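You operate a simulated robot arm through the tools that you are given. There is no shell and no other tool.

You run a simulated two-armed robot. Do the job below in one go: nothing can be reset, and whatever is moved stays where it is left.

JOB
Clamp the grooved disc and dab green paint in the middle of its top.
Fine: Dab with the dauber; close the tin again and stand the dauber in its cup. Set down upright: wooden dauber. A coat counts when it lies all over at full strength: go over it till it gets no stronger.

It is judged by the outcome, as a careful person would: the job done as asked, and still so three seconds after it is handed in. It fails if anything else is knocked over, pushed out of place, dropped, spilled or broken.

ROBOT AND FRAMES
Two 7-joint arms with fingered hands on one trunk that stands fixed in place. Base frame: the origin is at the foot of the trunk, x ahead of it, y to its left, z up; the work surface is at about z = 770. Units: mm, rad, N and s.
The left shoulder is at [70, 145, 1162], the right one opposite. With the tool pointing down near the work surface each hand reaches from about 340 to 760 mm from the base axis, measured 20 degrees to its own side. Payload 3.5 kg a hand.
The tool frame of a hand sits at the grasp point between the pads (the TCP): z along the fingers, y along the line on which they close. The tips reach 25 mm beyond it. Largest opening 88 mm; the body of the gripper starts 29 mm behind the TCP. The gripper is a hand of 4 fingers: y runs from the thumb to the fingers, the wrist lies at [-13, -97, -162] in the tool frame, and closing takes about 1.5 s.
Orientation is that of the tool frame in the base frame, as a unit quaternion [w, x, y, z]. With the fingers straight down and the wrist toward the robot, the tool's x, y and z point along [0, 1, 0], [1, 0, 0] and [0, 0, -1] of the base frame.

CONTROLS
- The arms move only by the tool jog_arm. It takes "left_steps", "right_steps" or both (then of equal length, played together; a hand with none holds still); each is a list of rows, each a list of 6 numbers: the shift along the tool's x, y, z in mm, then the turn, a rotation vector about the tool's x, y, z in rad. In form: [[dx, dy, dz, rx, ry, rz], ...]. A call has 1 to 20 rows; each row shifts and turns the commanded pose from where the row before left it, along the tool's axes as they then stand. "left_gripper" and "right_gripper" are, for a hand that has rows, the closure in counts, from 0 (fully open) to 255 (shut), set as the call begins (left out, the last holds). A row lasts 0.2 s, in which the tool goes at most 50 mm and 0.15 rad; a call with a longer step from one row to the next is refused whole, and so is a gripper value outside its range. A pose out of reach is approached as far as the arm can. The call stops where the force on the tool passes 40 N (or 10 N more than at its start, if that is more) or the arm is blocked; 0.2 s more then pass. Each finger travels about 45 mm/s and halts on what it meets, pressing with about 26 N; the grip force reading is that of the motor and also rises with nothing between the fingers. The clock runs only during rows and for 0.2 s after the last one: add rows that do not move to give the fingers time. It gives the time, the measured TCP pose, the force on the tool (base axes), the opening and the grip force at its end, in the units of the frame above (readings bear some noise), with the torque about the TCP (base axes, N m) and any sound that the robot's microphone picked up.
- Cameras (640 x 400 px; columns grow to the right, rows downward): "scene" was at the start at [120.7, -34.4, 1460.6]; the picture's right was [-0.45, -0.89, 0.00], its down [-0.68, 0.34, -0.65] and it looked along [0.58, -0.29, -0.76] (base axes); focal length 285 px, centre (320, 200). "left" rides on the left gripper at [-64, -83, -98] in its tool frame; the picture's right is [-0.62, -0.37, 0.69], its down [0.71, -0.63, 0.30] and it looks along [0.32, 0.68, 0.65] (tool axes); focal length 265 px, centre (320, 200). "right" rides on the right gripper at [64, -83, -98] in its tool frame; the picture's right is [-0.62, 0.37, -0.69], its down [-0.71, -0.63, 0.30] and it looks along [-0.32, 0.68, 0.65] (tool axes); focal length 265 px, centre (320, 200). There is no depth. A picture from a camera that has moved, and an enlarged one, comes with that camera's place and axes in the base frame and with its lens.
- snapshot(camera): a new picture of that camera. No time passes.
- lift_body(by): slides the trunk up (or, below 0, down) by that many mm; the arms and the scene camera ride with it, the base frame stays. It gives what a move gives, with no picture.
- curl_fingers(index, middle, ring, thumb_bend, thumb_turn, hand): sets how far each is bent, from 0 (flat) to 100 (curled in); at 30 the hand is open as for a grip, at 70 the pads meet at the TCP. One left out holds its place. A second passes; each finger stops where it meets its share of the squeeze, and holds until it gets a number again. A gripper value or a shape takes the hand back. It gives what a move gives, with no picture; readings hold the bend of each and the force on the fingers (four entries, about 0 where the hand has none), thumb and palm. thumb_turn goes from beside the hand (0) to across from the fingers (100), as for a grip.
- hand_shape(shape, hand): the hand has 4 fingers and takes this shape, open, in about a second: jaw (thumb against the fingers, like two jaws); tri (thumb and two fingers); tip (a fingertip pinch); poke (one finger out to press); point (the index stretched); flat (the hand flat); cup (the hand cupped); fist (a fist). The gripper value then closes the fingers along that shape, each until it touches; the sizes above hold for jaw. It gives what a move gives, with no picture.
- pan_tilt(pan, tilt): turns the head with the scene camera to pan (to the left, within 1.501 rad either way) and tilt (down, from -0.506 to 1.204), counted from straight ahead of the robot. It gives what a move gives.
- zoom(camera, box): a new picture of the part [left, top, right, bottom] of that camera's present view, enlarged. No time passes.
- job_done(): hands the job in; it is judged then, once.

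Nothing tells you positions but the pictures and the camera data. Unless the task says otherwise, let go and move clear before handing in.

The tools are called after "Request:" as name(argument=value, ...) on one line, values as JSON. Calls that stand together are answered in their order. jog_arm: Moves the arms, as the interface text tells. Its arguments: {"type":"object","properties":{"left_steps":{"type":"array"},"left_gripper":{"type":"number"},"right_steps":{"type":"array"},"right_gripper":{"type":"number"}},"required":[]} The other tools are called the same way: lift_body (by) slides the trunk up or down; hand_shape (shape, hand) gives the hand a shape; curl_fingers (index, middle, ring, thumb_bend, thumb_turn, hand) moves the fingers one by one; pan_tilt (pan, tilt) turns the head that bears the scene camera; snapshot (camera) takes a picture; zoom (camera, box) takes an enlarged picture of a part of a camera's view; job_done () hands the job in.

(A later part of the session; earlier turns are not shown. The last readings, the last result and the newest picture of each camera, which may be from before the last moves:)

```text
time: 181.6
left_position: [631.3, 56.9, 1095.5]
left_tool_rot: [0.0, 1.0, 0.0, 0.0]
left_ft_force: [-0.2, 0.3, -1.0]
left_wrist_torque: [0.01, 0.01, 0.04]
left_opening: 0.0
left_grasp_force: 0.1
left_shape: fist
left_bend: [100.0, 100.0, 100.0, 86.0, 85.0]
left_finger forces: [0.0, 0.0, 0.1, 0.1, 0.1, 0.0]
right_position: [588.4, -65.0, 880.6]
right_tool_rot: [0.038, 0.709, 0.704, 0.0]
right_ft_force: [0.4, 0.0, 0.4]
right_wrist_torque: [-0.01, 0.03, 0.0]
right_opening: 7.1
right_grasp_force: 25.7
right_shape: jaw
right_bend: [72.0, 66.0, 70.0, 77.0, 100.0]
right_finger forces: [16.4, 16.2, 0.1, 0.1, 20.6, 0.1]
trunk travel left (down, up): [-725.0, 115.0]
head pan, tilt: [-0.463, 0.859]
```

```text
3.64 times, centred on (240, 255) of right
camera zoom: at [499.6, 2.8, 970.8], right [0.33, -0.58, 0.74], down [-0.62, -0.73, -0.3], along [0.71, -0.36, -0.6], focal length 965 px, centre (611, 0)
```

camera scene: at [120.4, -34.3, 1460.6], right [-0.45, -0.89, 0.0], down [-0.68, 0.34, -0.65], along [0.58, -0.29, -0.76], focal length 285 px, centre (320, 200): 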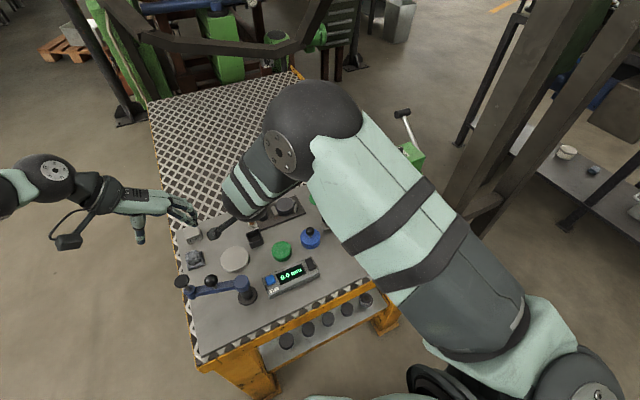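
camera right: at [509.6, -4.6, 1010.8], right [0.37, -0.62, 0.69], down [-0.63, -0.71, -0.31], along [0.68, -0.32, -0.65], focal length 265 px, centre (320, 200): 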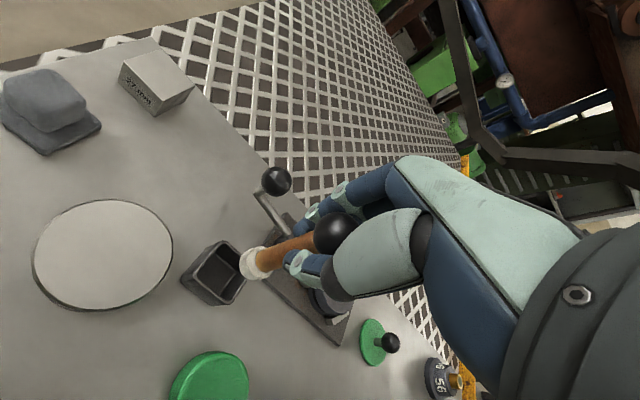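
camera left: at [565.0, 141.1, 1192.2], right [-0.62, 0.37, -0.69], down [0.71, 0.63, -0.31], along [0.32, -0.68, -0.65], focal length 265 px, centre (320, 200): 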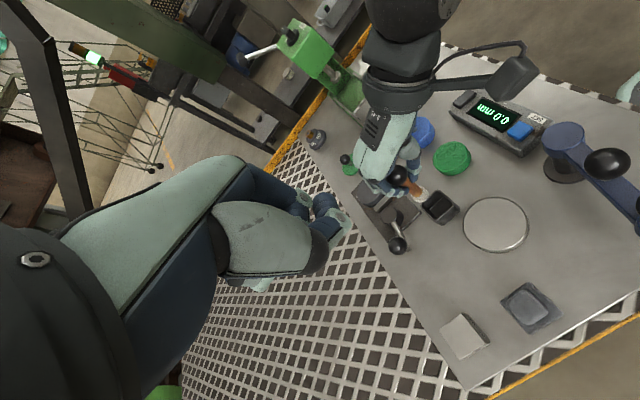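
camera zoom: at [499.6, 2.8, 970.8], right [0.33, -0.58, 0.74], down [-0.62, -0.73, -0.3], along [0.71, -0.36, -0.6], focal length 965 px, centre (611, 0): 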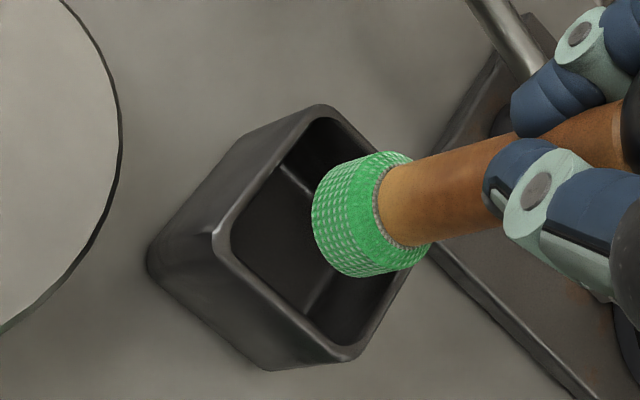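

Well aligned. I lower it into the cup.

Request:
jog_arm(right_steps=[[-0.5, -0.5, 10, 0, 0, 0], [0.53, -0.51, 10, 0, 0, 0], [0.37, -0.36, 7, 0, 0, 0], [0, 0, 0, 0, 0, 0]])

Request:
jog_arm(right_steps=[[0.16, -0.15, 3, 0, 0, 0], [0.05, -0.05, 1, 0, 0, 0], [0, 0, 0, 0, 0, 0]])

Request:
zoom(camera="left", box=[400, 160, 464, 220])

```text
time: 182.6
left_position: [631.1, 55.9, 1094.1]
left_tool_rot: [0.0, 1.0, 0.0, 0.0]
left_ft_force: [0.6, -0.5, -0.1]
left_wrist_torque: [-0.03, -0.02, 0.0]
left_opening: 0.0
left_grasp_force: 0.0
left_shape: fist
left_bend: [100.0, 100.0, 100.0, 86.0, 85.0]
left_finger forces: [0.0, 0.1, 0.0, 0.1, 0.0, 0.0]
right_position: [589.4, -67.9, 854.5]
right_tool_rot: [0.038, 0.708, 0.705, 0.0]
right_ft_force: [-0.3, 0.1, -0.3]
right_wrist_torque: [-0.02, 0.03, 0.02]
right_opening: 7.0
right_grasp_force: 26.6
right_shape: jaw
right_bend: [72.0, 66.0, 70.0, 77.0, 100.0]
right_finger forces: [16.6, 16.3, 0.0, 0.1, 20.6, 0.0]
trunk travel left (down, up): [-725.0, 115.0]
head pan, tilt: [-0.463, 0.859]
```

```text
time: 183.4
left_position: [631.1, 56.4, 1094.9]
left_tool_rot: [0.0, 1.0, 0.001, 0.0]
left_ft_force: [0.4, 0.8, -0.2]
left_wrist_torque: [-0.03, 0.03, -0.02]
left_opening: 0.2
left_grasp_force: 0.1
left_shape: fist
left_bend: [100.0, 100.0, 100.0, 86.0, 85.0]
left_finger forces: [0.1, 0.0, 0.0, 0.0, 0.0, 0.1]
right_position: [587.6, -68.2, 850.4]
right_tool_rot: [0.037, 0.708, 0.705, -0.001]
right_ft_force: [0.6, -0.2, 0.2]
right_wrist_torque: [0.01, 0.0, 0.01]
right_opening: 7.1
right_grasp_force: 25.8
right_shape: jaw
right_bend: [72.0, 66.0, 70.0, 77.0, 100.0]
right_finger forces: [16.5, 16.4, 0.0, 0.0, 20.6, 0.0]
trunk travel left (down, up): [-725.0, 115.0]
head pan, tilt: [-0.463, 0.859]
```

```text
6.67 times, centred on (432, 190) of left
camera zoom: at [565.4, 140.1, 1192.2], right [-0.62, 0.37, -0.69], down [0.71, 0.63, -0.3], along [0.32, -0.68, -0.65], focal length 1769 px, centre (-427, 267)
```

zoom: 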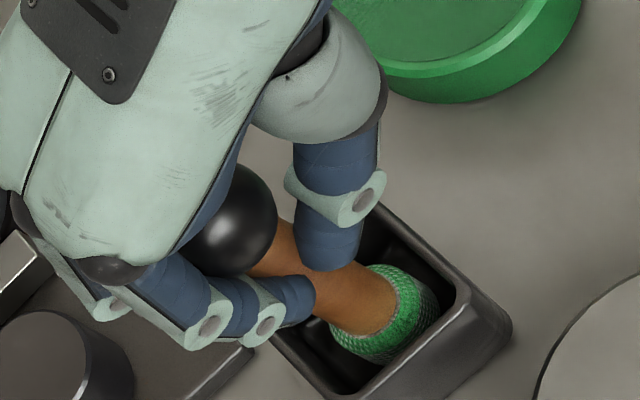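

Request:
jog_arm(right_steps=[[0.05, -0.05, 1, 0, 0, 0], [0.05, -0.05, 1, 0, 0, 0], [0, 0, 0, 0, 0, 0]])

Request:
jog_arm(right_steps=[[0.05, -0.05, 1, 0, 0, 0], [0, 0, 0, 0, 0, 0]])

```text
time: 184.2
left_position: [630.3, 55.4, 1095.0]
left_tool_rot: [0.001, 1.0, 0.0, 0.0]
left_ft_force: [0.0, 0.8, -0.3]
left_wrist_torque: [0.01, 0.03, -0.01]
left_opening: 0.0
left_grasp_force: 0.1
left_shape: fist
left_bend: [100.0, 100.0, 100.0, 86.0, 85.0]
left_finger forces: [0.0, 0.0, 0.0, 0.0, 0.1, 0.0]
right_position: [589.0, -67.8, 847.6]
right_tool_rot: [0.038, 0.709, 0.704, 0.0]
right_ft_force: [-0.5, -0.1, 0.0]
right_wrist_torque: [0.01, -0.02, 0.0]
right_opening: 6.9
right_grasp_force: 26.2
right_shape: jaw
right_bend: [72.0, 66.0, 70.0, 77.0, 100.0]
right_finger forces: [16.4, 16.3, 0.0, 0.1, 20.6, 0.0]
trunk travel left (down, up): [-725.0, 115.0]
head pan, tilt: [-0.463, 0.859]
```

```text
time: 184.8
left_position: [630.5, 56.5, 1094.7]
left_tool_rot: [0.0, 1.0, 0.0, 0.0]
left_ft_force: [0.5, 1.4, 0.1]
left_wrist_torque: [0.0, 0.02, -0.03]
left_opening: 0.1
left_grasp_force: 0.1
left_shape: fist
left_bend: [100.0, 100.0, 100.0, 86.0, 85.0]
left_finger forces: [0.0, 0.0, 0.0, 0.1, 0.0, 0.0]
right_position: [588.2, -65.9, 847.4]
right_tool_rot: [0.038, 0.708, 0.705, -0.001]
right_ft_force: [0.0, 0.3, -0.6]
right_wrist_torque: [-0.03, 0.04, 0.0]
right_opening: 7.1
right_grasp_force: 25.4
right_shape: jaw
right_bend: [72.0, 66.0, 70.0, 77.0, 100.0]
right_finger forces: [16.4, 16.3, 0.0, 0.1, 20.6, 0.0]
trunk travel left (down, up): [-725.0, 115.0]
head pan, tilt: [-0.463, 0.859]
```

Request:
jog_arm(right_steps=[[0.05, -0.05, 1, 0, 0, 0], [0, 0, 0, 0, 0, 0]])

Request:
jog_arm(right_steps=[[0.05, -0.05, 1, 0, 0, 0], [0, 0, 0, 0, 0, 0]])

Request:
zoom(camera="left", box=[400, 160, 464, 220])

Request:
zoom(camera="right", box=[180, 180, 340, 320])

```text
time: 185.4
left_position: [630.7, 56.2, 1095.3]
left_tool_rot: [0.0, 1.0, 0.0, 0.0]
left_ft_force: [-0.3, 0.2, -0.7]
left_wrist_torque: [0.02, 0.02, 0.02]
left_opening: 0.3
left_grasp_force: 0.1
left_shape: fist
left_bend: [100.0, 100.0, 100.0, 86.0, 85.0]
left_finger forces: [0.0, 0.0, 0.0, 0.0, 0.1, 0.0]
right_position: [587.9, -66.9, 847.7]
right_tool_rot: [0.038, 0.708, 0.705, 0.0]
right_ft_force: [-0.4, 1.4, 1.1]
right_wrist_torque: [0.04, -0.02, -0.02]
right_opening: 7.1
right_grasp_force: 25.7
right_shape: jaw
right_bend: [72.0, 66.0, 70.0, 77.0, 100.0]
right_finger forces: [16.5, 16.2, 0.1, 0.0, 20.9, 0.0]
trunk travel left (down, up): [-725.0, 115.0]
head pan, tilt: [-0.463, 0.859]
```

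```text
time: 186.0
left_position: [629.5, 56.1, 1094.5]
left_tool_rot: [0.0, 1.0, 0.001, 0.0]
left_ft_force: [0.6, 1.1, 0.1]
left_wrist_torque: [-0.04, -0.02, -0.04]
left_opening: 0.0
left_grasp_force: 0.1
left_shape: fist
left_bend: [100.0, 100.0, 100.0, 86.0, 85.0]
left_finger forces: [0.0, 0.1, 0.0, 0.0, 0.0, 0.1]
right_position: [587.6, -65.8, 847.7]
right_tool_rot: [0.039, 0.709, 0.704, 0.0]
right_ft_force: [-0.2, 0.0, 5.9]
right_wrist_torque: [0.01, -0.03, 0.01]
right_opening: 6.8
right_grasp_force: 25.8
right_shape: jaw
right_bend: [72.0, 66.0, 70.0, 77.0, 100.0]
right_finger forces: [16.7, 16.2, 0.0, 0.0, 21.8, 0.0]
trunk travel left (down, up): [-725.0, 115.0]
head pan, tilt: [-0.463, 0.859]
```

```text
6.67 times, centred on (432, 190) of left
camera zoom: at [564.5, 140.3, 1192.8], right [-0.62, 0.37, -0.69], down [0.71, 0.63, -0.3], along [0.33, -0.68, -0.65], focal length 1769 px, centre (-427, 267)
```

zoom: 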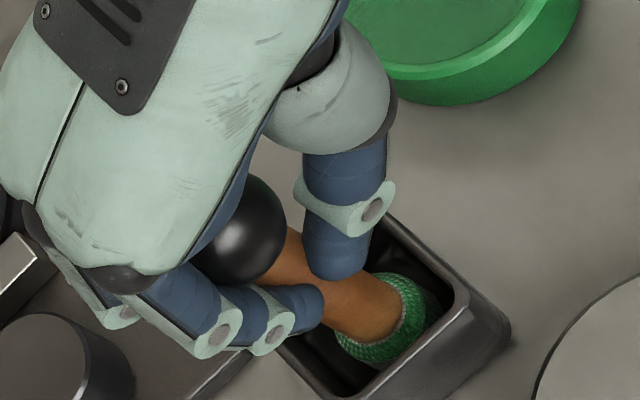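

```text
2.86 times, centred on (260, 250) of right
camera zoom: at [499.2, 2.6, 936.4], right [0.33, -0.58, 0.74], down [-0.62, -0.73, -0.3], along [0.72, -0.36, -0.6], focal length 758 px, centre (491, 57)
```

zoom: 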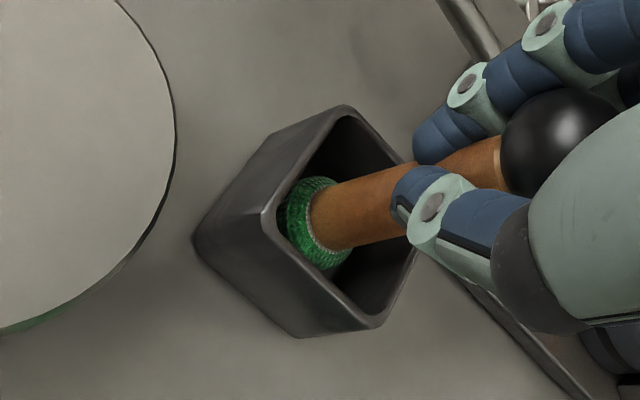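

The dauber is standing on the cup floor. I ease the load off and release it.

Request:
jog_arm(right_steps=[[-0.04, 0.04, -0.8, 0, 0, 0], [0, 0, 0, 0, 0, 0]])

Request:
jog_arm(right_steps=[[0, 0, 0, 0, 0, 0], [0, 0, 0, 0, 0, 0], [0, 0, 0, 0, 0, 0], [0, 0, 0, 0, 0, 0], [0, 0, 0, 0, 0, 0], [0, 0, 0, 0, 0, 0], [0, 0, 0, 0, 0, 0], [0, 0, 0, 0, 0, 0]], right_gripper=0)

Request:
zoom(camera="left", box=[400, 160, 464, 220])

Request:
zoom(camera="right", box=[180, 180, 340, 320])

```text
time: 186.6
left_position: [630.0, 56.9, 1094.8]
left_tool_rot: [-0.001, 1.0, 0.0, 0.0]
left_ft_force: [-0.2, -0.4, -0.3]
left_wrist_torque: [-0.02, -0.04, -0.01]
left_opening: 0.0
left_grasp_force: 0.1
left_shape: fist
left_bend: [100.0, 100.0, 100.0, 86.0, 85.0]
left_finger forces: [0.0, 0.0, 0.0, 0.1, 0.0, 0.1]
right_position: [588.4, -67.0, 846.3]
right_tool_rot: [0.038, 0.709, 0.705, 0.0]
right_ft_force: [0.2, 0.6, 4.7]
right_wrist_torque: [-0.03, -0.06, 0.01]
right_opening: 7.1
right_grasp_force: 26.2
right_shape: jaw
right_bend: [72.0, 66.0, 70.0, 77.0, 100.0]
right_finger forces: [17.0, 16.2, 0.1, 0.0, 21.3, 0.0]
trunk travel left (down, up): [-725.0, 115.0]
head pan, tilt: [-0.463, 0.859]
```

```text
time: 188.4
left_position: [631.0, 55.8, 1094.7]
left_tool_rot: [0.0, 1.0, 0.001, 0.0]
left_ft_force: [0.2, 0.7, 0.5]
left_wrist_torque: [-0.02, 0.01, -0.01]
left_opening: 0.0
left_grasp_force: 0.1
left_shape: fist
left_bend: [100.0, 100.0, 100.0, 86.0, 85.0]
left_finger forces: [0.0, 0.0, 0.0, 0.0, 0.0, 0.0]
right_position: [588.4, -67.0, 846.3]
right_tool_rot: [0.037, 0.709, 0.704, -0.001]
right_ft_force: [1.0, -0.1, 0.2]
right_wrist_torque: [0.01, 0.02, -0.01]
right_opening: 87.8
right_grasp_force: 0.1
right_shape: jaw
right_bend: [30.0, 30.0, 30.0, 30.0, 98.0]
right_finger forces: [0.0, 0.0, 0.0, 0.0, 0.1, 0.0]
trunk travel left (down, up): [-725.0, 115.0]
head pan, tilt: [-0.463, 0.859]
```

```text
6.67 times, centred on (432, 190) of left
camera zoom: at [565.4, 140.1, 1192.3], right [-0.62, 0.37, -0.69], down [0.71, 0.63, -0.3], along [0.32, -0.68, -0.65], focal length 1769 px, centre (-427, 267)
```

zoom: 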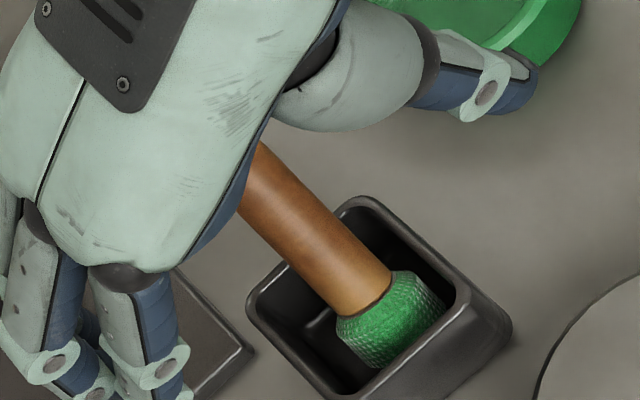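

```text
2.86 times, centred on (260, 250) of right
camera zoom: at [499.4, 2.5, 936.3], right [0.33, -0.58, 0.74], down [-0.62, -0.73, -0.3], along [0.71, -0.36, -0.6], focal length 758 px, centre (491, 57)
```

zoom: 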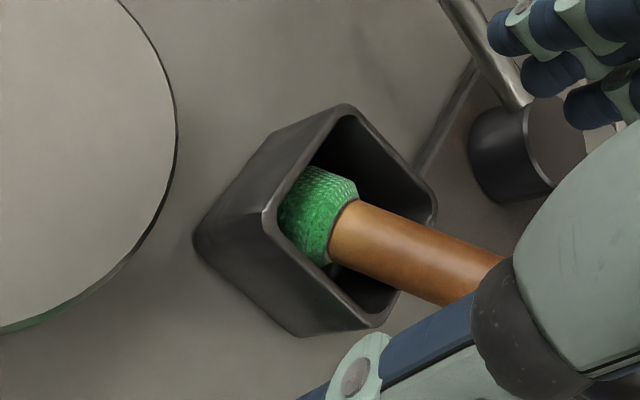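

On release the dauber toppled over against the cup rim, leaning toward −y. It has to stand upright, so I look closely before moving the hand away.

Request:
zoom(camera="scene", box=[236, 195, 300, 250])

Request:
snapshot(camera="left")

Request:
snapshot(camera="right")

```text
7.27 times, centred on (268, 222) of scene
camera zoom: at [120.8, -34.3, 1460.6], right [-0.45, -0.89, 0.0], down [-0.68, 0.34, -0.65], along [0.58, -0.29, -0.76], focal length 2073 px, centre (698, 36)
```

zoom: 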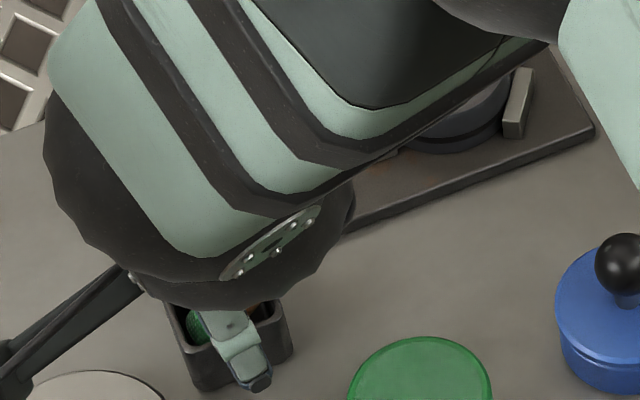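

```text
taken
camera left: at [565.4, 140.1, 1192.3], right [-0.62, 0.37, -0.69], down [0.71, 0.63, -0.3], along [0.32, -0.68, -0.65], focal length 265 px, centre (320, 200)
```

left: 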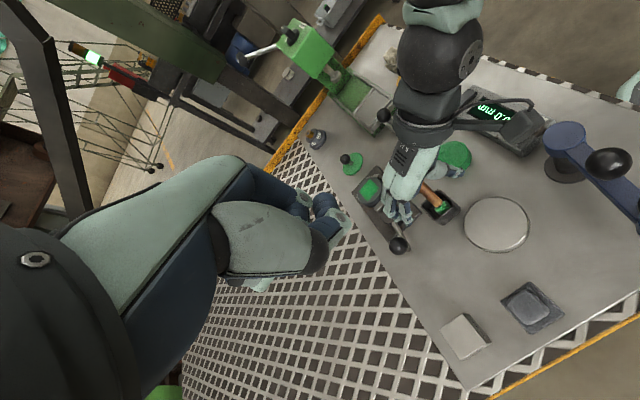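

```text
taken
camera right: at [499.4, 2.5, 936.3], right [0.33, -0.58, 0.74], down [-0.62, -0.73, -0.3], along [0.71, -0.36, -0.6], focal length 265 px, centre (320, 200)
```

right: 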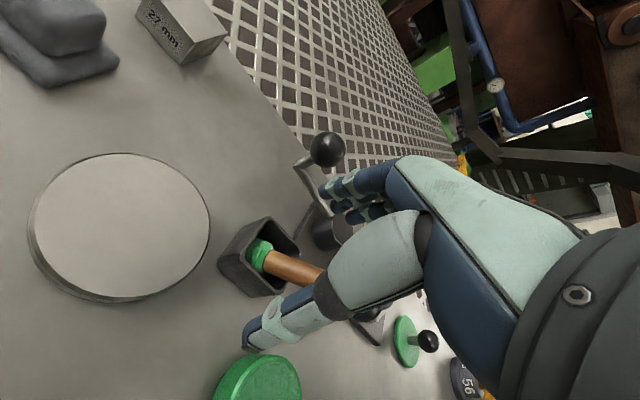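

Request:
jog_arm(right_steps=[[-0.5, 0.5, -10, 0, 0, 0], [-1.07, 1.02, -20, 0, 0, 0], [-1.6, 1.53, -30, 0, 0, 0], [-2.1, 2.0, -40, 0, 0, 0], [0, 0, 0, 0, 0, 0]])

Request:
zoom(camera="left", box=[380, 150, 480, 230])

Request:
zoom(camera="scene", box=[236, 205, 292, 250])

Request:
zoom(camera="right", box=[140, 200, 300, 340])

```text
time: 189.6
left_position: [631.0, 55.1, 1093.4]
left_tool_rot: [-0.001, 1.0, 0.0, 0.0]
left_ft_force: [-0.7, 0.1, 0.4]
left_wrist_torque: [-0.01, 0.02, -0.03]
left_opening: 0.2
left_grasp_force: 0.0
left_shape: fist
left_bend: [100.0, 100.0, 100.0, 86.0, 85.0]
left_finger forces: [0.0, 0.0, 0.0, 0.1, 0.0, 0.0]
right_position: [588.2, -66.1, 946.8]
right_tool_rot: [0.038, 0.709, 0.705, -0.001]
right_ft_force: [0.2, -0.6, -0.5]
right_wrist_torque: [0.0, 0.03, 0.0]
right_opening: 87.8
right_grasp_force: 0.0
right_shape: jaw
right_bend: [30.0, 30.0, 30.0, 30.0, 98.0]
right_finger forces: [0.1, 0.1, 0.1, 0.0, 0.0, 0.0]
trunk travel left (down, up): [-725.0, 115.0]
head pan, tilt: [-0.463, 0.859]
```

```text
5.00 times, centred on (430, 190) of left
camera zoom: at [566.0, 140.1, 1191.9], right [-0.62, 0.37, -0.69], down [0.71, 0.63, -0.3], along [0.32, -0.68, -0.65], focal length 1327 px, centre (-230, 250)
```

zoom: 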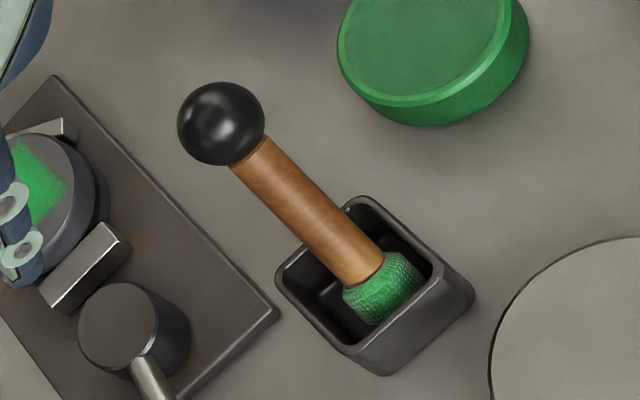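

```text
8.89 times, centred on (264, 228) of scene
camera zoom: at [121.5, -34.3, 1460.5], right [-0.45, -0.89, 0.0], down [-0.68, 0.34, -0.65], along [0.58, -0.29, -0.76], focal length 2533 px, centre (818, -44)
```

zoom: 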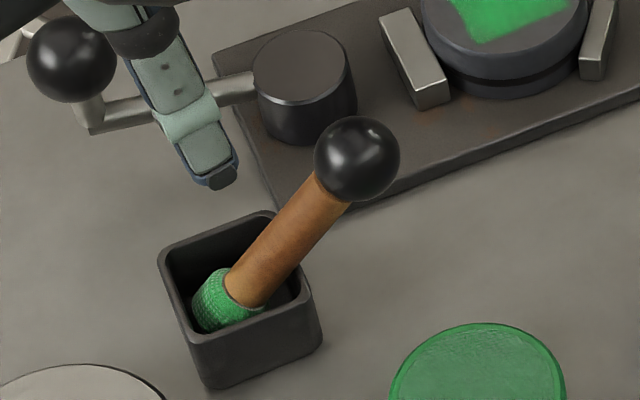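

```text
2.86 times, centred on (220, 270) of right
camera zoom: at [499.4, 2.4, 1036.6], right [0.33, -0.58, 0.74], down [-0.62, -0.73, -0.3], along [0.71, -0.36, -0.6], focal length 758 px, centre (606, 0)
```

zoom: 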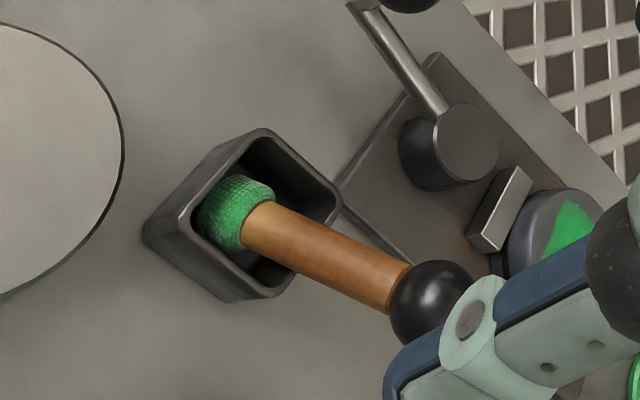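

The dauber leans about 41° toward −y, with its ball near (584.5,-111.5,843). I'll tilt the hand to line up with it, take the handle again and stand it up properly. First I move over and tilt the hand at a safe height.

Request:
jog_arm(right_steps=[[-26.6, -4.2, 1.2, 0, 0, 0], [-26.6, -4.2, 1.2, 0, 0, 0], [-26.6, -4.2, 1.2, 0, 0, 0], [0, 0, 0, 0, 0.1277, 0], [0, 0, 0, 0, 0.1277, 0], [0, 0, 0, 0, 0.1277, 0], [0, 0, 0, 0, 0.1277, 0], [0, 0, 0, 0, 0.1277, 0], [0, 0, 0, 0, 0.1277, 0], [0, 0, 0, 0, 0, 0]])

Request:
snapshot(camera="left")

Request:
snapshot(camera="right")

Request:
snapshot(camera="scene")

```text
time: 191.8
left_position: [630.4, 56.3, 1093.1]
left_tool_rot: [0.001, 1.0, 0.0, 0.001]
left_ft_force: [-0.5, 0.3, 0.4]
left_wrist_torque: [0.0, 0.01, -0.03]
left_opening: 0.1
left_grasp_force: 0.0
left_shape: fist
left_bend: [100.0, 100.0, 100.0, 86.0, 85.0]
left_finger forces: [0.0, 0.0, 0.0, 0.0, 0.0, 0.1]
right_position: [574.3, -146.5, 948.4]
right_tool_rot: [-0.229, 0.657, 0.668, 0.265]
right_ft_force: [0.0, -0.1, 0.1]
right_wrist_torque: [-0.01, 0.01, -0.02]
right_opening: 88.0
right_grasp_force: 0.0
right_shape: jaw
right_bend: [30.0, 30.0, 30.0, 30.0, 98.0]
right_finger forces: [0.0, 0.0, 0.1, 0.0, 0.0, 0.0]
trunk travel left (down, up): [-725.0, 115.0]
head pan, tilt: [-0.463, 0.859]
```

```text
taken
camera left: at [565.3, 140.6, 1192.3], right [-0.62, 0.37, -0.69], down [0.71, 0.63, -0.3], along [0.32, -0.68, -0.65], focal length 265 px, centre (320, 200)
```

left: 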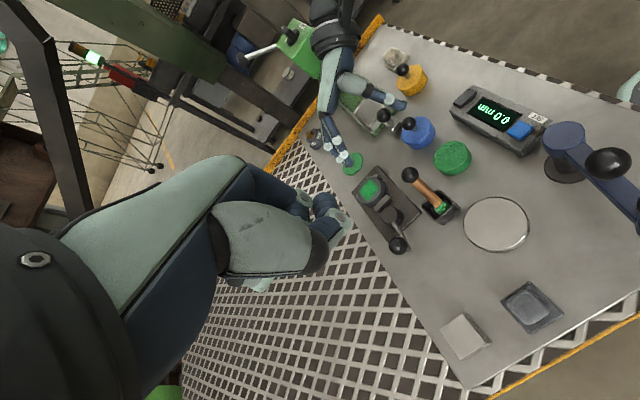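

```text
taken
camera right: at [484.5, -162.2, 1058.8], right [0.36, -0.92, 0.14], down [-0.59, -0.34, -0.73], along [0.72, 0.18, -0.67], focal length 265 px, centre (320, 200)
```

right: 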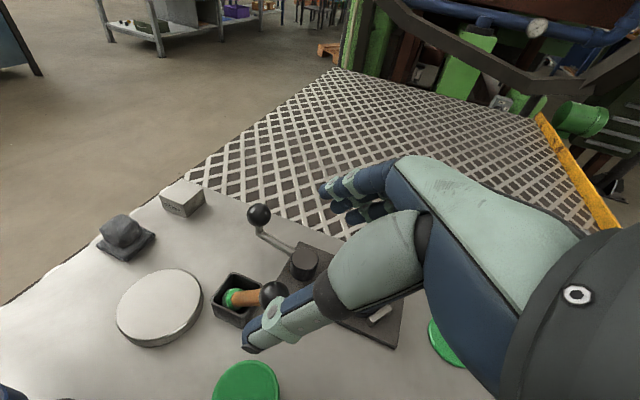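

```text
taken
camera scene: at [120.6, -33.7, 1460.6], right [-0.45, -0.89, 0.0], down [-0.68, 0.34, -0.65], along [0.58, -0.29, -0.76], focal length 285 px, centre (320, 200)
```

scene: 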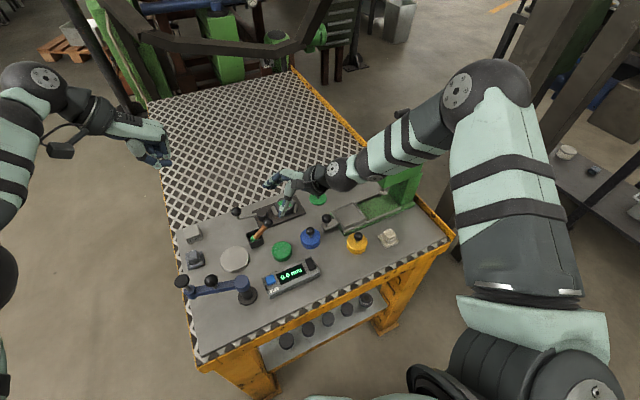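

Request:
jog_arm(right_steps=[[-14.67, 0.39, 16.7, 0, 0, 0], [-14.67, 0.39, 16.7, 0, 0, 0], [-14.67, 0.39, 16.6, 0, 0, 0], [0, 0, 0, 0, 0, 0]])

Request:
zoom(camera="left", box=[340, 110, 480, 230])

Request:
zoom(camera="right", box=[180, 180, 340, 320])

Request:
zoom(camera="scene", box=[230, 180, 310, 250])

```text
time: 192.8
left_position: [629.5, 57.9, 1093.4]
left_tool_rot: [0.0, 1.0, 0.0, 0.0]
left_ft_force: [0.4, -0.3, -1.3]
left_wrist_torque: [-0.01, -0.02, -0.01]
left_opening: 0.0
left_grasp_force: 0.0
left_shape: fist
left_bend: [100.0, 100.0, 100.0, 86.0, 85.0]
left_finger forces: [0.1, 0.1, 0.1, 0.0, 0.1, 0.0]
right_position: [580.1, -147.4, 879.7]
right_tool_rot: [-0.229, 0.657, 0.667, 0.266]
right_ft_force: [0.1, 0.3, 0.2]
right_wrist_torque: [0.0, 0.01, -0.01]
right_opening: 88.1
right_grasp_force: 0.0
right_shape: jaw
right_bend: [30.0, 30.0, 30.0, 30.0, 98.0]
right_finger forces: [0.1, 0.0, 0.0, 0.1, 0.1, 0.0]
trunk travel left (down, up): [-725.0, 115.0]
head pan, tilt: [-0.463, 0.859]
```

```text
3.33 times, centred on (410, 170) of left
camera zoom: at [565.2, 140.1, 1192.3], right [-0.62, 0.37, -0.69], down [0.71, 0.63, -0.3], along [0.32, -0.68, -0.65], focal length 885 px, centre (20, 300)
```

zoom: 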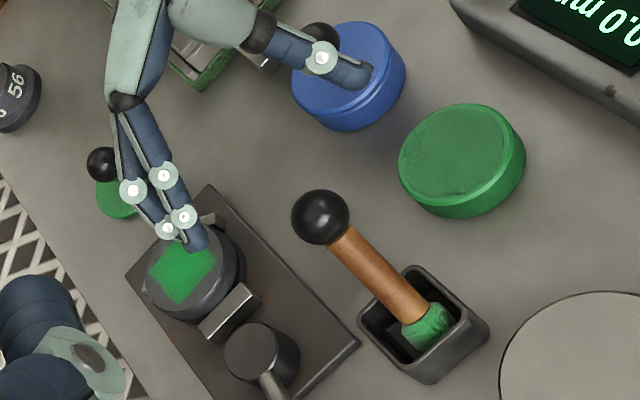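

```text
2.86 times, centred on (260, 250) of right
camera zoom: at [489.7, -163.4, 991.9], right [0.36, -0.92, 0.14], down [-0.59, -0.34, -0.73], along [0.72, 0.18, -0.67], focal length 758 px, centre (491, 57)
```

zoom: 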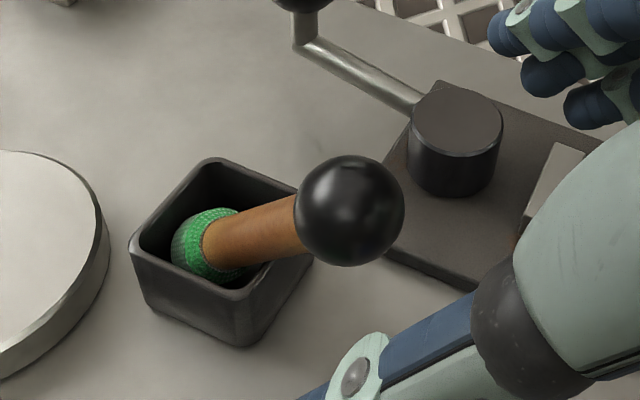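

```text
5.71 times, centred on (270, 215) of scene
camera zoom: at [120.6, -34.3, 1460.6], right [-0.45, -0.89, 0.0], down [-0.68, 0.34, -0.65], along [0.58, -0.29, -0.76], focal length 1629 px, centre (606, 114)
```

zoom: 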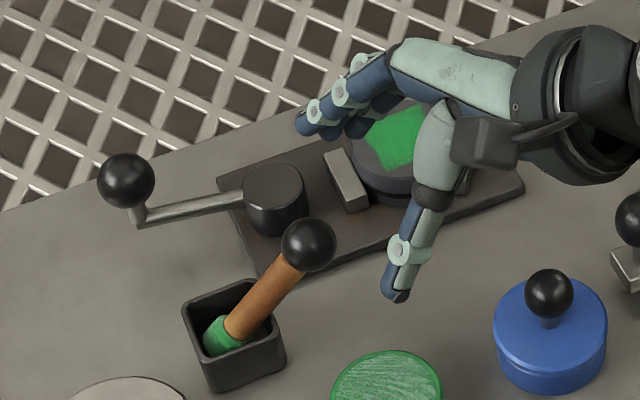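

The ball lies almost on the hand's axis, about 51 mm ahead. I narrow the opening first so the fingers stay clear of the cam, then check.

Request:
jog_arm(right_steps=[[0, 0, 0, 0, 0, 0], [0, 0, 0, 0, 0, 0], [0, 0, 0, 0, 0, 0], [0, 0, 0, 0, 0, 0]], right_gripper=65)

Request:
jog_arm(right_steps=[[0.5, 0, 15, 0, 0, 0], [0.5, 0, 13, 0, 0, 0], [0, 0, 0, 0, 0, 0]])

Request:
zoom(camera="left", box=[350, 110, 470, 220])

Request:
zoom(camera="right", box=[200, 170, 360, 310])

Request:
zoom(camera="scene", box=[236, 185, 300, 240])

```text
time: 193.8
left_position: [631.7, 55.7, 1093.8]
left_tool_rot: [0.0, 1.0, 0.0, 0.0]
left_ft_force: [0.8, 0.4, -0.4]
left_wrist_torque: [-0.01, 0.0, 0.0]
left_opening: 0.1
left_grasp_force: 0.0
left_shape: fist
left_bend: [100.0, 100.0, 100.0, 86.0, 85.0]
left_finger forces: [0.0, 0.0, 0.0, 0.1, 0.1, 0.0]
right_position: [579.3, -148.3, 879.6]
right_tool_rot: [-0.228, 0.658, 0.667, 0.265]
right_ft_force: [0.0, 0.3, 0.2]
right_wrist_torque: [0.0, 0.01, -0.03]
right_opening: 66.3
right_grasp_force: 0.1
right_shape: jaw
right_bend: [27.0, 35.0, 32.0, 54.0, 99.0]
right_finger forces: [0.0, 0.1, 0.1, 0.1, 0.1, 0.1]
trunk travel left (down, up): [-725.0, 115.0]
head pan, tilt: [-0.463, 0.859]
```

```text
time: 194.6
left_position: [631.5, 56.4, 1094.5]
left_tool_rot: [0.0, 1.0, 0.0, 0.0]
left_ft_force: [-0.1, -0.5, 0.4]
left_wrist_torque: [0.01, -0.01, -0.03]
left_opening: 0.1
left_grasp_force: 0.1
left_shape: fist
left_bend: [100.0, 100.0, 100.0, 86.0, 85.0]
left_finger forces: [0.1, 0.0, 0.1, 0.0, 0.1, 0.0]
right_position: [581.1, -128.6, 860.4]
right_tool_rot: [-0.228, 0.658, 0.667, 0.265]
right_ft_force: [0.1, 0.2, 0.3]
right_wrist_torque: [0.03, 0.0, -0.02]
right_opening: 66.0
right_grasp_force: 0.0
right_shape: jaw
right_bend: [27.0, 35.0, 33.0, 54.0, 99.0]
right_finger forces: [0.1, 0.0, 0.1, 0.1, 0.0, 0.1]
trunk travel left (down, up): [-725.0, 115.0]
head pan, tilt: [-0.463, 0.859]
```

```text
3.64 times, centred on (410, 165) of left
camera zoom: at [565.1, 139.9, 1192.4], right [-0.62, 0.37, -0.69], down [0.71, 0.63, -0.3], along [0.32, -0.68, -0.65], focal length 965 px, centre (-7, 327)
```

zoom: 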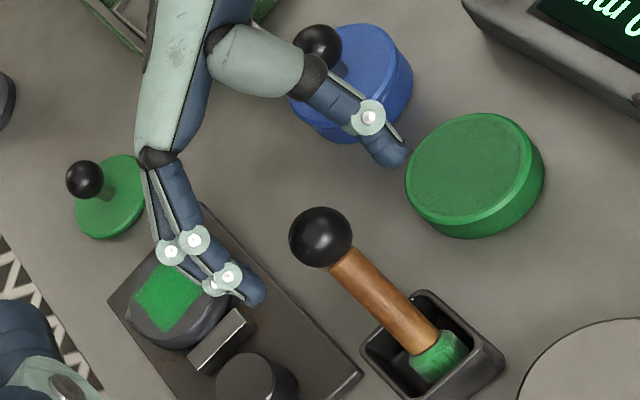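

```text
2.86 times, centred on (280, 240) of right
camera zoom: at [490.8, -144.0, 971.5], right [0.36, -0.92, 0.14], down [-0.59, -0.34, -0.73], along [0.72, 0.18, -0.67], focal length 758 px, centre (434, 86)
```

zoom: 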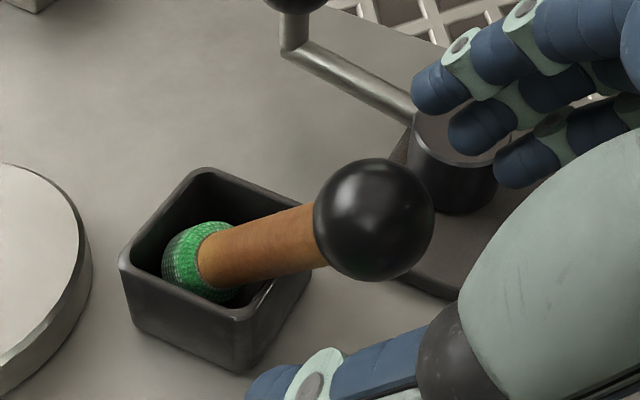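

```text
7.27 times, centred on (268, 212) of scene
camera zoom: at [120.5, -34.6, 1460.6], right [-0.45, -0.89, 0.0], down [-0.68, 0.34, -0.65], along [0.58, -0.29, -0.76], focal length 2073 px, centre (698, 109)
```

zoom: 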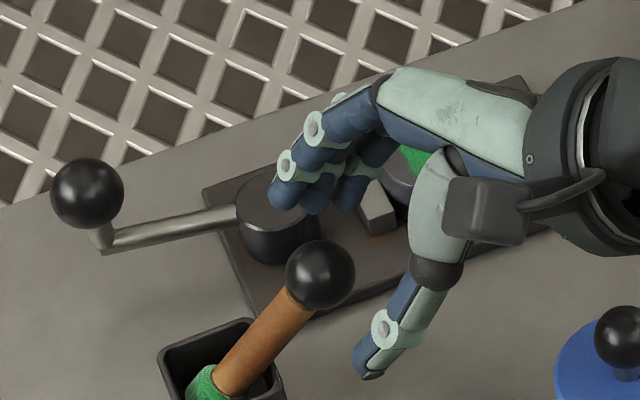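

Request:
jog_arm(right_steps=[[0.3, -4.5, 0, 0, 0, 0], [0.2, 0, 12, 0, 0, 0], [0.2, 0, 10, 0, 0, 0], [0, 0, 0, 0, 0, 0]])

Request:
zoom(camera="left", box=[370, 120, 470, 210])

Request:
zoom(camera="right", box=[220, 160, 380, 300])

Request:
zoom(camera="scene", box=[236, 185, 300, 240])

```text
time: 195.6
left_position: [630.2, 56.5, 1094.6]
left_tool_rot: [0.0, 1.0, 0.0, 0.0]
left_ft_force: [-0.1, 0.7, -0.1]
left_wrist_torque: [-0.03, -0.02, 0.01]
left_opening: 0.0
left_grasp_force: 0.1
left_shape: fist
left_bend: [100.0, 100.0, 100.0, 86.0, 85.0]
left_finger forces: [0.0, 0.0, 0.1, 0.0, 0.1, 0.0]
right_position: [577.6, -113.4, 843.4]
right_tool_rot: [-0.229, 0.658, 0.667, 0.265]
right_ft_force: [-0.3, 0.0, -0.5]
right_wrist_torque: [-0.01, 0.02, 0.01]
right_opening: 66.2
right_grasp_force: 0.1
right_shape: jaw
right_bend: [27.0, 35.0, 33.0, 54.0, 99.0]
right_finger forces: [0.0, 0.1, 0.0, 0.0, 0.0, 0.1]
trunk travel left (down, up): [-725.0, 115.0]
head pan, tilt: [-0.463, 0.859]
```

```text
4.44 times, centred on (420, 165) of left
camera zoom: at [565.1, 139.9, 1192.4], right [-0.62, 0.37, -0.69], down [0.71, 0.63, -0.3], along [0.32, -0.68, -0.65], focal length 1180 px, centre (-124, 356)
```

zoom: 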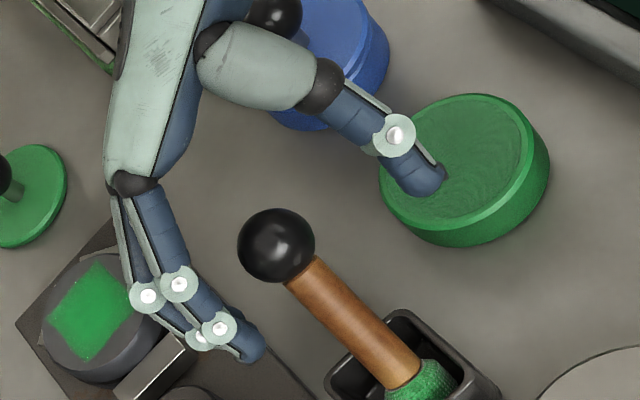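

```text
2.86 times, centred on (300, 230) of right
camera zoom: at [487.2, -128.9, 954.8], right [0.36, -0.92, 0.14], down [-0.59, -0.34, -0.73], along [0.72, 0.18, -0.67], focal length 758 px, centre (377, 114)
```

zoom: 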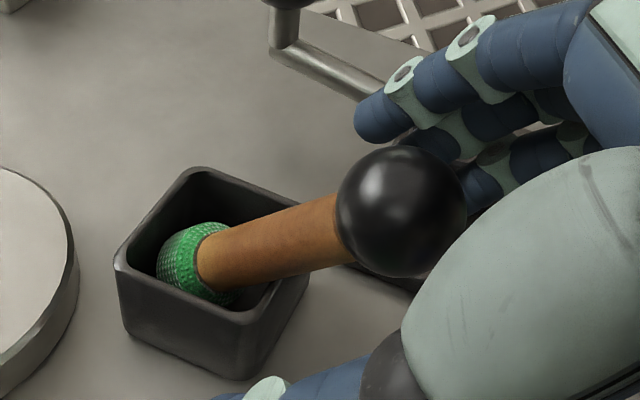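

```text
7.27 times, centred on (268, 212) of scene
camera zoom: at [120.5, -34.6, 1460.6], right [-0.45, -0.89, 0.0], down [-0.68, 0.34, -0.65], along [0.58, -0.29, -0.76], focal length 2073 px, centre (698, 109)
```

zoom: 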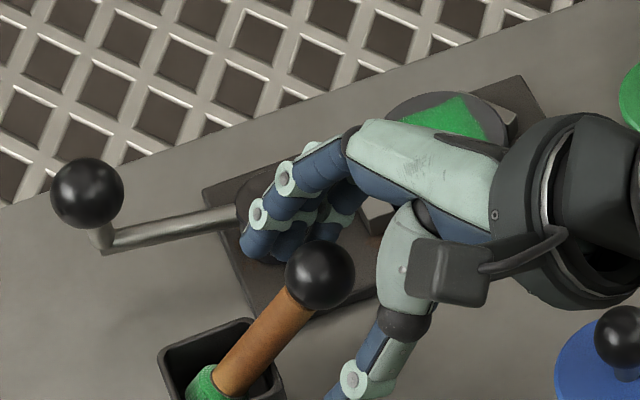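

Request:
jog_arm(right_steps=[[0, 0, 7, 0, 0, 0], [0, 0, 0, 0, 0, 0]])

Request:
jog_arm(right_steps=[[0, 0, 0, 0, 0, 0], [0, 0, 0, 0, 0, 0], [0, 0, 0, 0, 0, 0], [0, 0, 0, 0, 0, 0], [0, 0, 0, 0, 0, 0], [0, 0, 0, 0, 0, 0], [0, 0, 0, 0, 0, 0], [0, 0, 0, 0, 0, 0]], right_gripper=230)

Request:
zoom(camera="left", box=[370, 120, 470, 210])

Request:
zoom(camera="right", box=[220, 160, 380, 300])

Request:
zoom(camera="scene", box=[236, 195, 292, 245])

```text
time: 196.2
left_position: [630.5, 57.2, 1094.2]
left_tool_rot: [0.0, 1.0, 0.002, 0.0]
left_ft_force: [0.7, 0.0, -0.8]
left_wrist_torque: [0.0, -0.02, 0.01]
left_opening: 0.0
left_grasp_force: 0.1
left_shape: fist
left_bend: [100.0, 100.0, 100.0, 86.0, 85.0]
left_finger forces: [0.0, 0.1, 0.0, 0.0, 0.0, 0.0]
right_position: [577.6, -108.9, 837.9]
right_tool_rot: [-0.228, 0.658, 0.667, 0.265]
right_ft_force: [-0.5, -0.4, 0.4]
right_wrist_torque: [0.03, 0.0, 0.01]
right_opening: 65.7
right_grasp_force: 0.0
right_shape: jaw
right_bend: [27.0, 35.0, 33.0, 54.0, 99.0]
right_finger forces: [0.0, 0.1, 0.0, 0.0, 0.1, 0.0]
trunk travel left (down, up): [-725.0, 115.0]
head pan, tilt: [-0.463, 0.859]
```

```text
time: 198.0
left_position: [630.2, 55.9, 1095.2]
left_tool_rot: [0.0, 1.0, 0.001, 0.0]
left_ft_force: [0.4, -0.4, -0.4]
left_wrist_torque: [-0.03, -0.01, 0.01]
left_opening: 0.0
left_grasp_force: 0.0
left_shape: fist
left_bend: [100.0, 100.0, 100.0, 86.0, 85.0]
left_finger forces: [0.0, 0.1, 0.0, 0.0, 0.0, 0.1]
right_position: [577.4, -107.9, 839.0]
right_tool_rot: [-0.228, 0.657, 0.667, 0.266]
right_ft_force: [1.9, 0.4, 0.9]
right_wrist_torque: [-0.02, -0.07, -0.08]
right_opening: 9.9
right_grasp_force: 25.9
right_shape: jaw
right_bend: [73.0, 65.0, 70.0, 76.0, 100.0]
right_finger forces: [14.2, 9.3, 0.0, 0.0, 20.2, 0.1]
trunk travel left (down, up): [-725.0, 115.0]
head pan, tilt: [-0.463, 0.859]
```

```text
4.44 times, centred on (420, 165) of left
camera zoom: at [565.6, 140.1, 1192.2], right [-0.62, 0.37, -0.69], down [0.71, 0.63, -0.3], along [0.32, -0.68, -0.65], focal length 1180 px, centre (-124, 356)
```

zoom: 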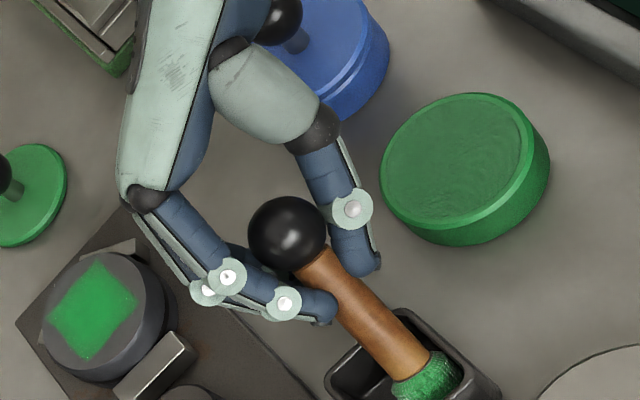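

```text
2.86 times, centred on (300, 230) of right
camera zoom: at [488.0, -124.3, 949.5], right [0.36, -0.92, 0.14], down [-0.59, -0.34, -0.73], along [0.72, 0.18, -0.67], focal length 758 px, centre (377, 114)
```

zoom: 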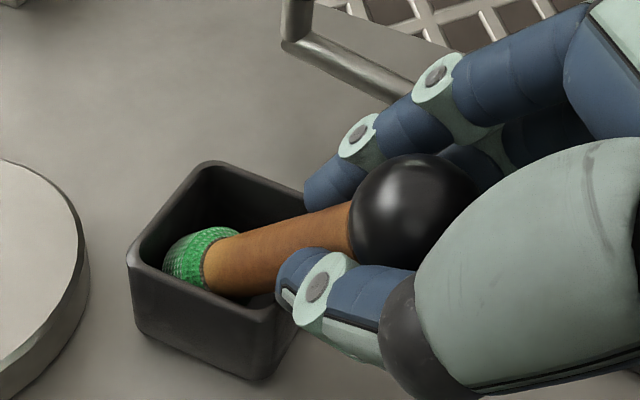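

```text
8.00 times, centred on (264, 220) of scene
camera zoom: at [121.0, -34.3, 1460.6], right [-0.45, -0.89, 0.0], down [-0.68, 0.34, -0.65], along [0.58, -0.29, -0.76], focal length 2280 px, centre (768, 40)
```

zoom: 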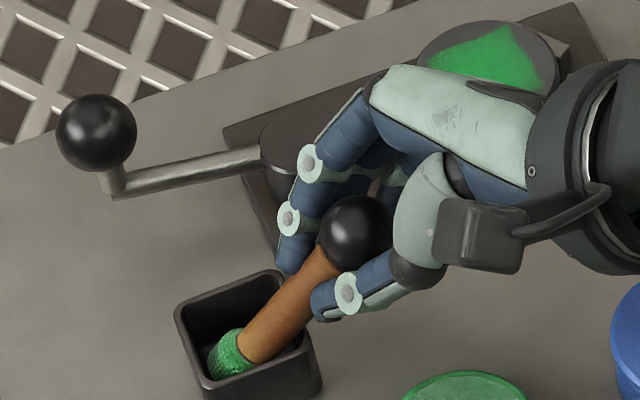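

Gripped well. I lift it straight up out of the cup.

Request:
jog_arm(right_steps=[[3.3, 0.27, -3.8, 0, 0, 0], [5.0, 0.53, -8.9, 0, 0, 0], [9.8, 0.8, -11.3, 0, 0, 0], [13.1, 1.06, -15.1, 0, 0, 0], [13.1, 1.06, -15.1, 0, 0, 0], [0, 0, 0, 0, 0, 0]])

Request:
zoom(camera="left", box=[370, 120, 490, 220])

Request:
zoom(camera="scene", box=[230, 185, 300, 245])

```text
time: 199.4
left_position: [630.8, 55.2, 1094.4]
left_tool_rot: [0.001, 1.0, 0.0, 0.0]
left_ft_force: [0.4, 0.9, -0.4]
left_wrist_torque: [0.0, -0.01, -0.04]
left_opening: 0.1
left_grasp_force: 0.0
left_shape: fist
left_bend: [100.0, 100.0, 100.0, 86.0, 85.0]
left_finger forces: [0.0, 0.0, 0.1, 0.0, 0.1, 0.0]
right_position: [577.8, -111.3, 907.3]
right_tool_rot: [-0.228, 0.658, 0.667, 0.264]
right_ft_force: [0.0, 0.2, -0.5]
right_wrist_torque: [0.01, 0.01, -0.01]
right_opening: 9.9
right_grasp_force: 25.9
right_shape: jaw
right_bend: [73.0, 65.0, 70.0, 77.0, 100.0]
right_finger forces: [13.2, 10.0, 0.0, 0.1, 19.9, 0.0]
trunk travel left (down, up): [-725.0, 115.0]
head pan, tilt: [-0.463, 0.859]
```

```text
4.00 times, centred on (430, 170) of left
camera zoom: at [565.8, 139.9, 1192.1], right [-0.62, 0.37, -0.69], down [0.71, 0.63, -0.3], along [0.32, -0.68, -0.65], focal length 1062 px, centre (-120, 320)
```

zoom: 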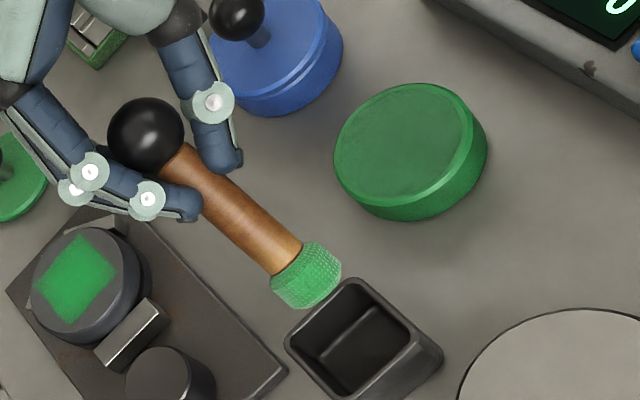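

```text
6.67 times, centred on (265, 215) of scene
camera zoom: at [121.3, -34.5, 1460.5], right [-0.45, -0.89, 0.0], down [-0.68, 0.34, -0.65], along [0.58, -0.29, -0.76], focal length 1900 px, centre (687, 100)
```

zoom: 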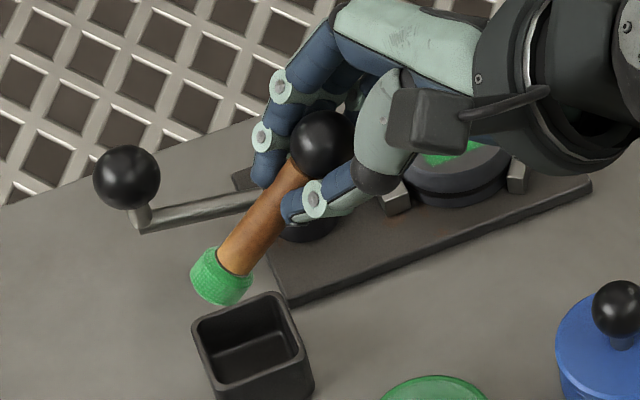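

Request:
jog_arm(right_steps=[[0, 0, 0, 0.0041, -0.1249, -0.0053], [0, 0, 0, 0.0041, -0.1249, -0.0053], [0, 0, 0, 0.0041, -0.1249, -0.0053], [0, 0, 0, 0.0041, -0.1249, -0.0053], [0, 0, 0, 0.0041, -0.1249, -0.0053], [0, 0, 0, 0.0041, -0.1249, -0.0053], [0, 0, 0, 0, 0, 0]])

Request:
zoom(camera="left", box=[370, 130, 450, 210])

Request:
zoom(camera="scene", box=[236, 190, 292, 240])

Request:
zoom(camera="right", box=[220, 200, 348, 300])

```text
time: 201.0
left_position: [630.4, 56.2, 1094.3]
left_tool_rot: [0.0, 1.0, -0.001, 0.0]
left_ft_force: [0.7, -0.5, -0.5]
left_wrist_torque: [-0.02, 0.01, 0.03]
left_opening: 0.0
left_grasp_force: 0.0
left_shape: fist
left_bend: [100.0, 100.0, 100.0, 86.0, 85.0]
left_finger forces: [0.1, 0.0, 0.1, 0.0, 0.0, 0.0]
right_position: [578.1, -109.7, 909.0]
right_tool_rot: [0.029, 0.695, 0.718, 0.001]
right_ft_force: [-0.3, 0.1, -0.3]
right_wrist_torque: [0.0, -0.02, 0.02]
right_opening: 9.8
right_grasp_force: 25.9
right_shape: jaw
right_bend: [73.0, 65.0, 70.0, 77.0, 100.0]
right_finger forces: [13.9, 11.2, 0.0, 0.0, 19.6, 0.0]
trunk travel left (down, up): [-725.0, 115.0]
head pan, tilt: [-0.463, 0.859]
```

```text
5.00 times, centred on (410, 170) of left
camera zoom: at [565.5, 139.5, 1192.3], right [-0.62, 0.37, -0.69], down [0.71, 0.63, -0.3], along [0.32, -0.68, -0.65], focal length 1327 px, centre (-130, 350)
```

zoom: 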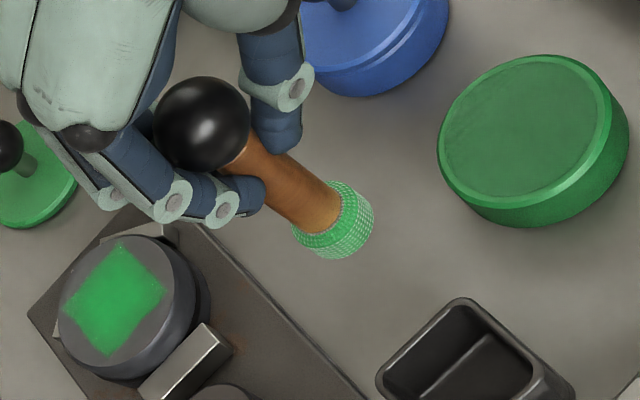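

```text
8.00 times, centred on (264, 215) of scene
camera zoom: at [120.9, -35.1, 1460.6], right [-0.45, -0.89, 0.0], down [-0.68, 0.34, -0.65], along [0.58, -0.29, -0.76], focal length 2280 px, centre (768, 80)
```

zoom: 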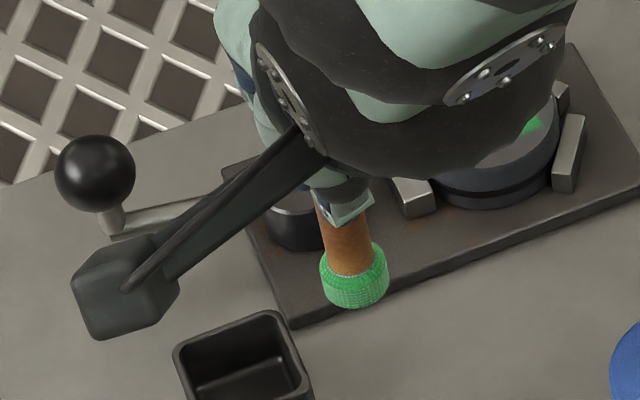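

```text
4.00 times, centred on (284, 250) of right
camera zoom: at [487.6, -46.0, 1000.1], right [0.36, -0.58, 0.73], down [-0.59, -0.75, -0.3], along [0.72, -0.33, -0.61], focal length 1062 px, centre (464, 0)
```

zoom: 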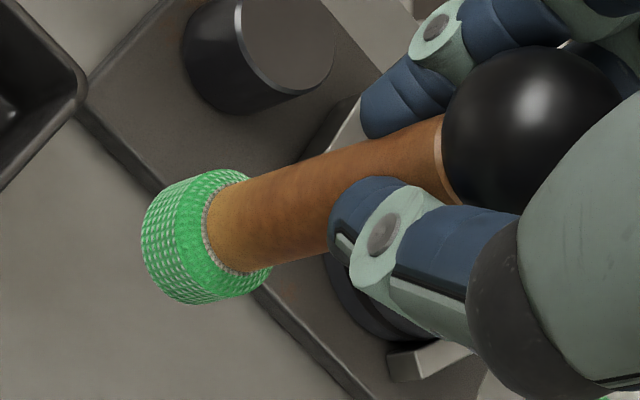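

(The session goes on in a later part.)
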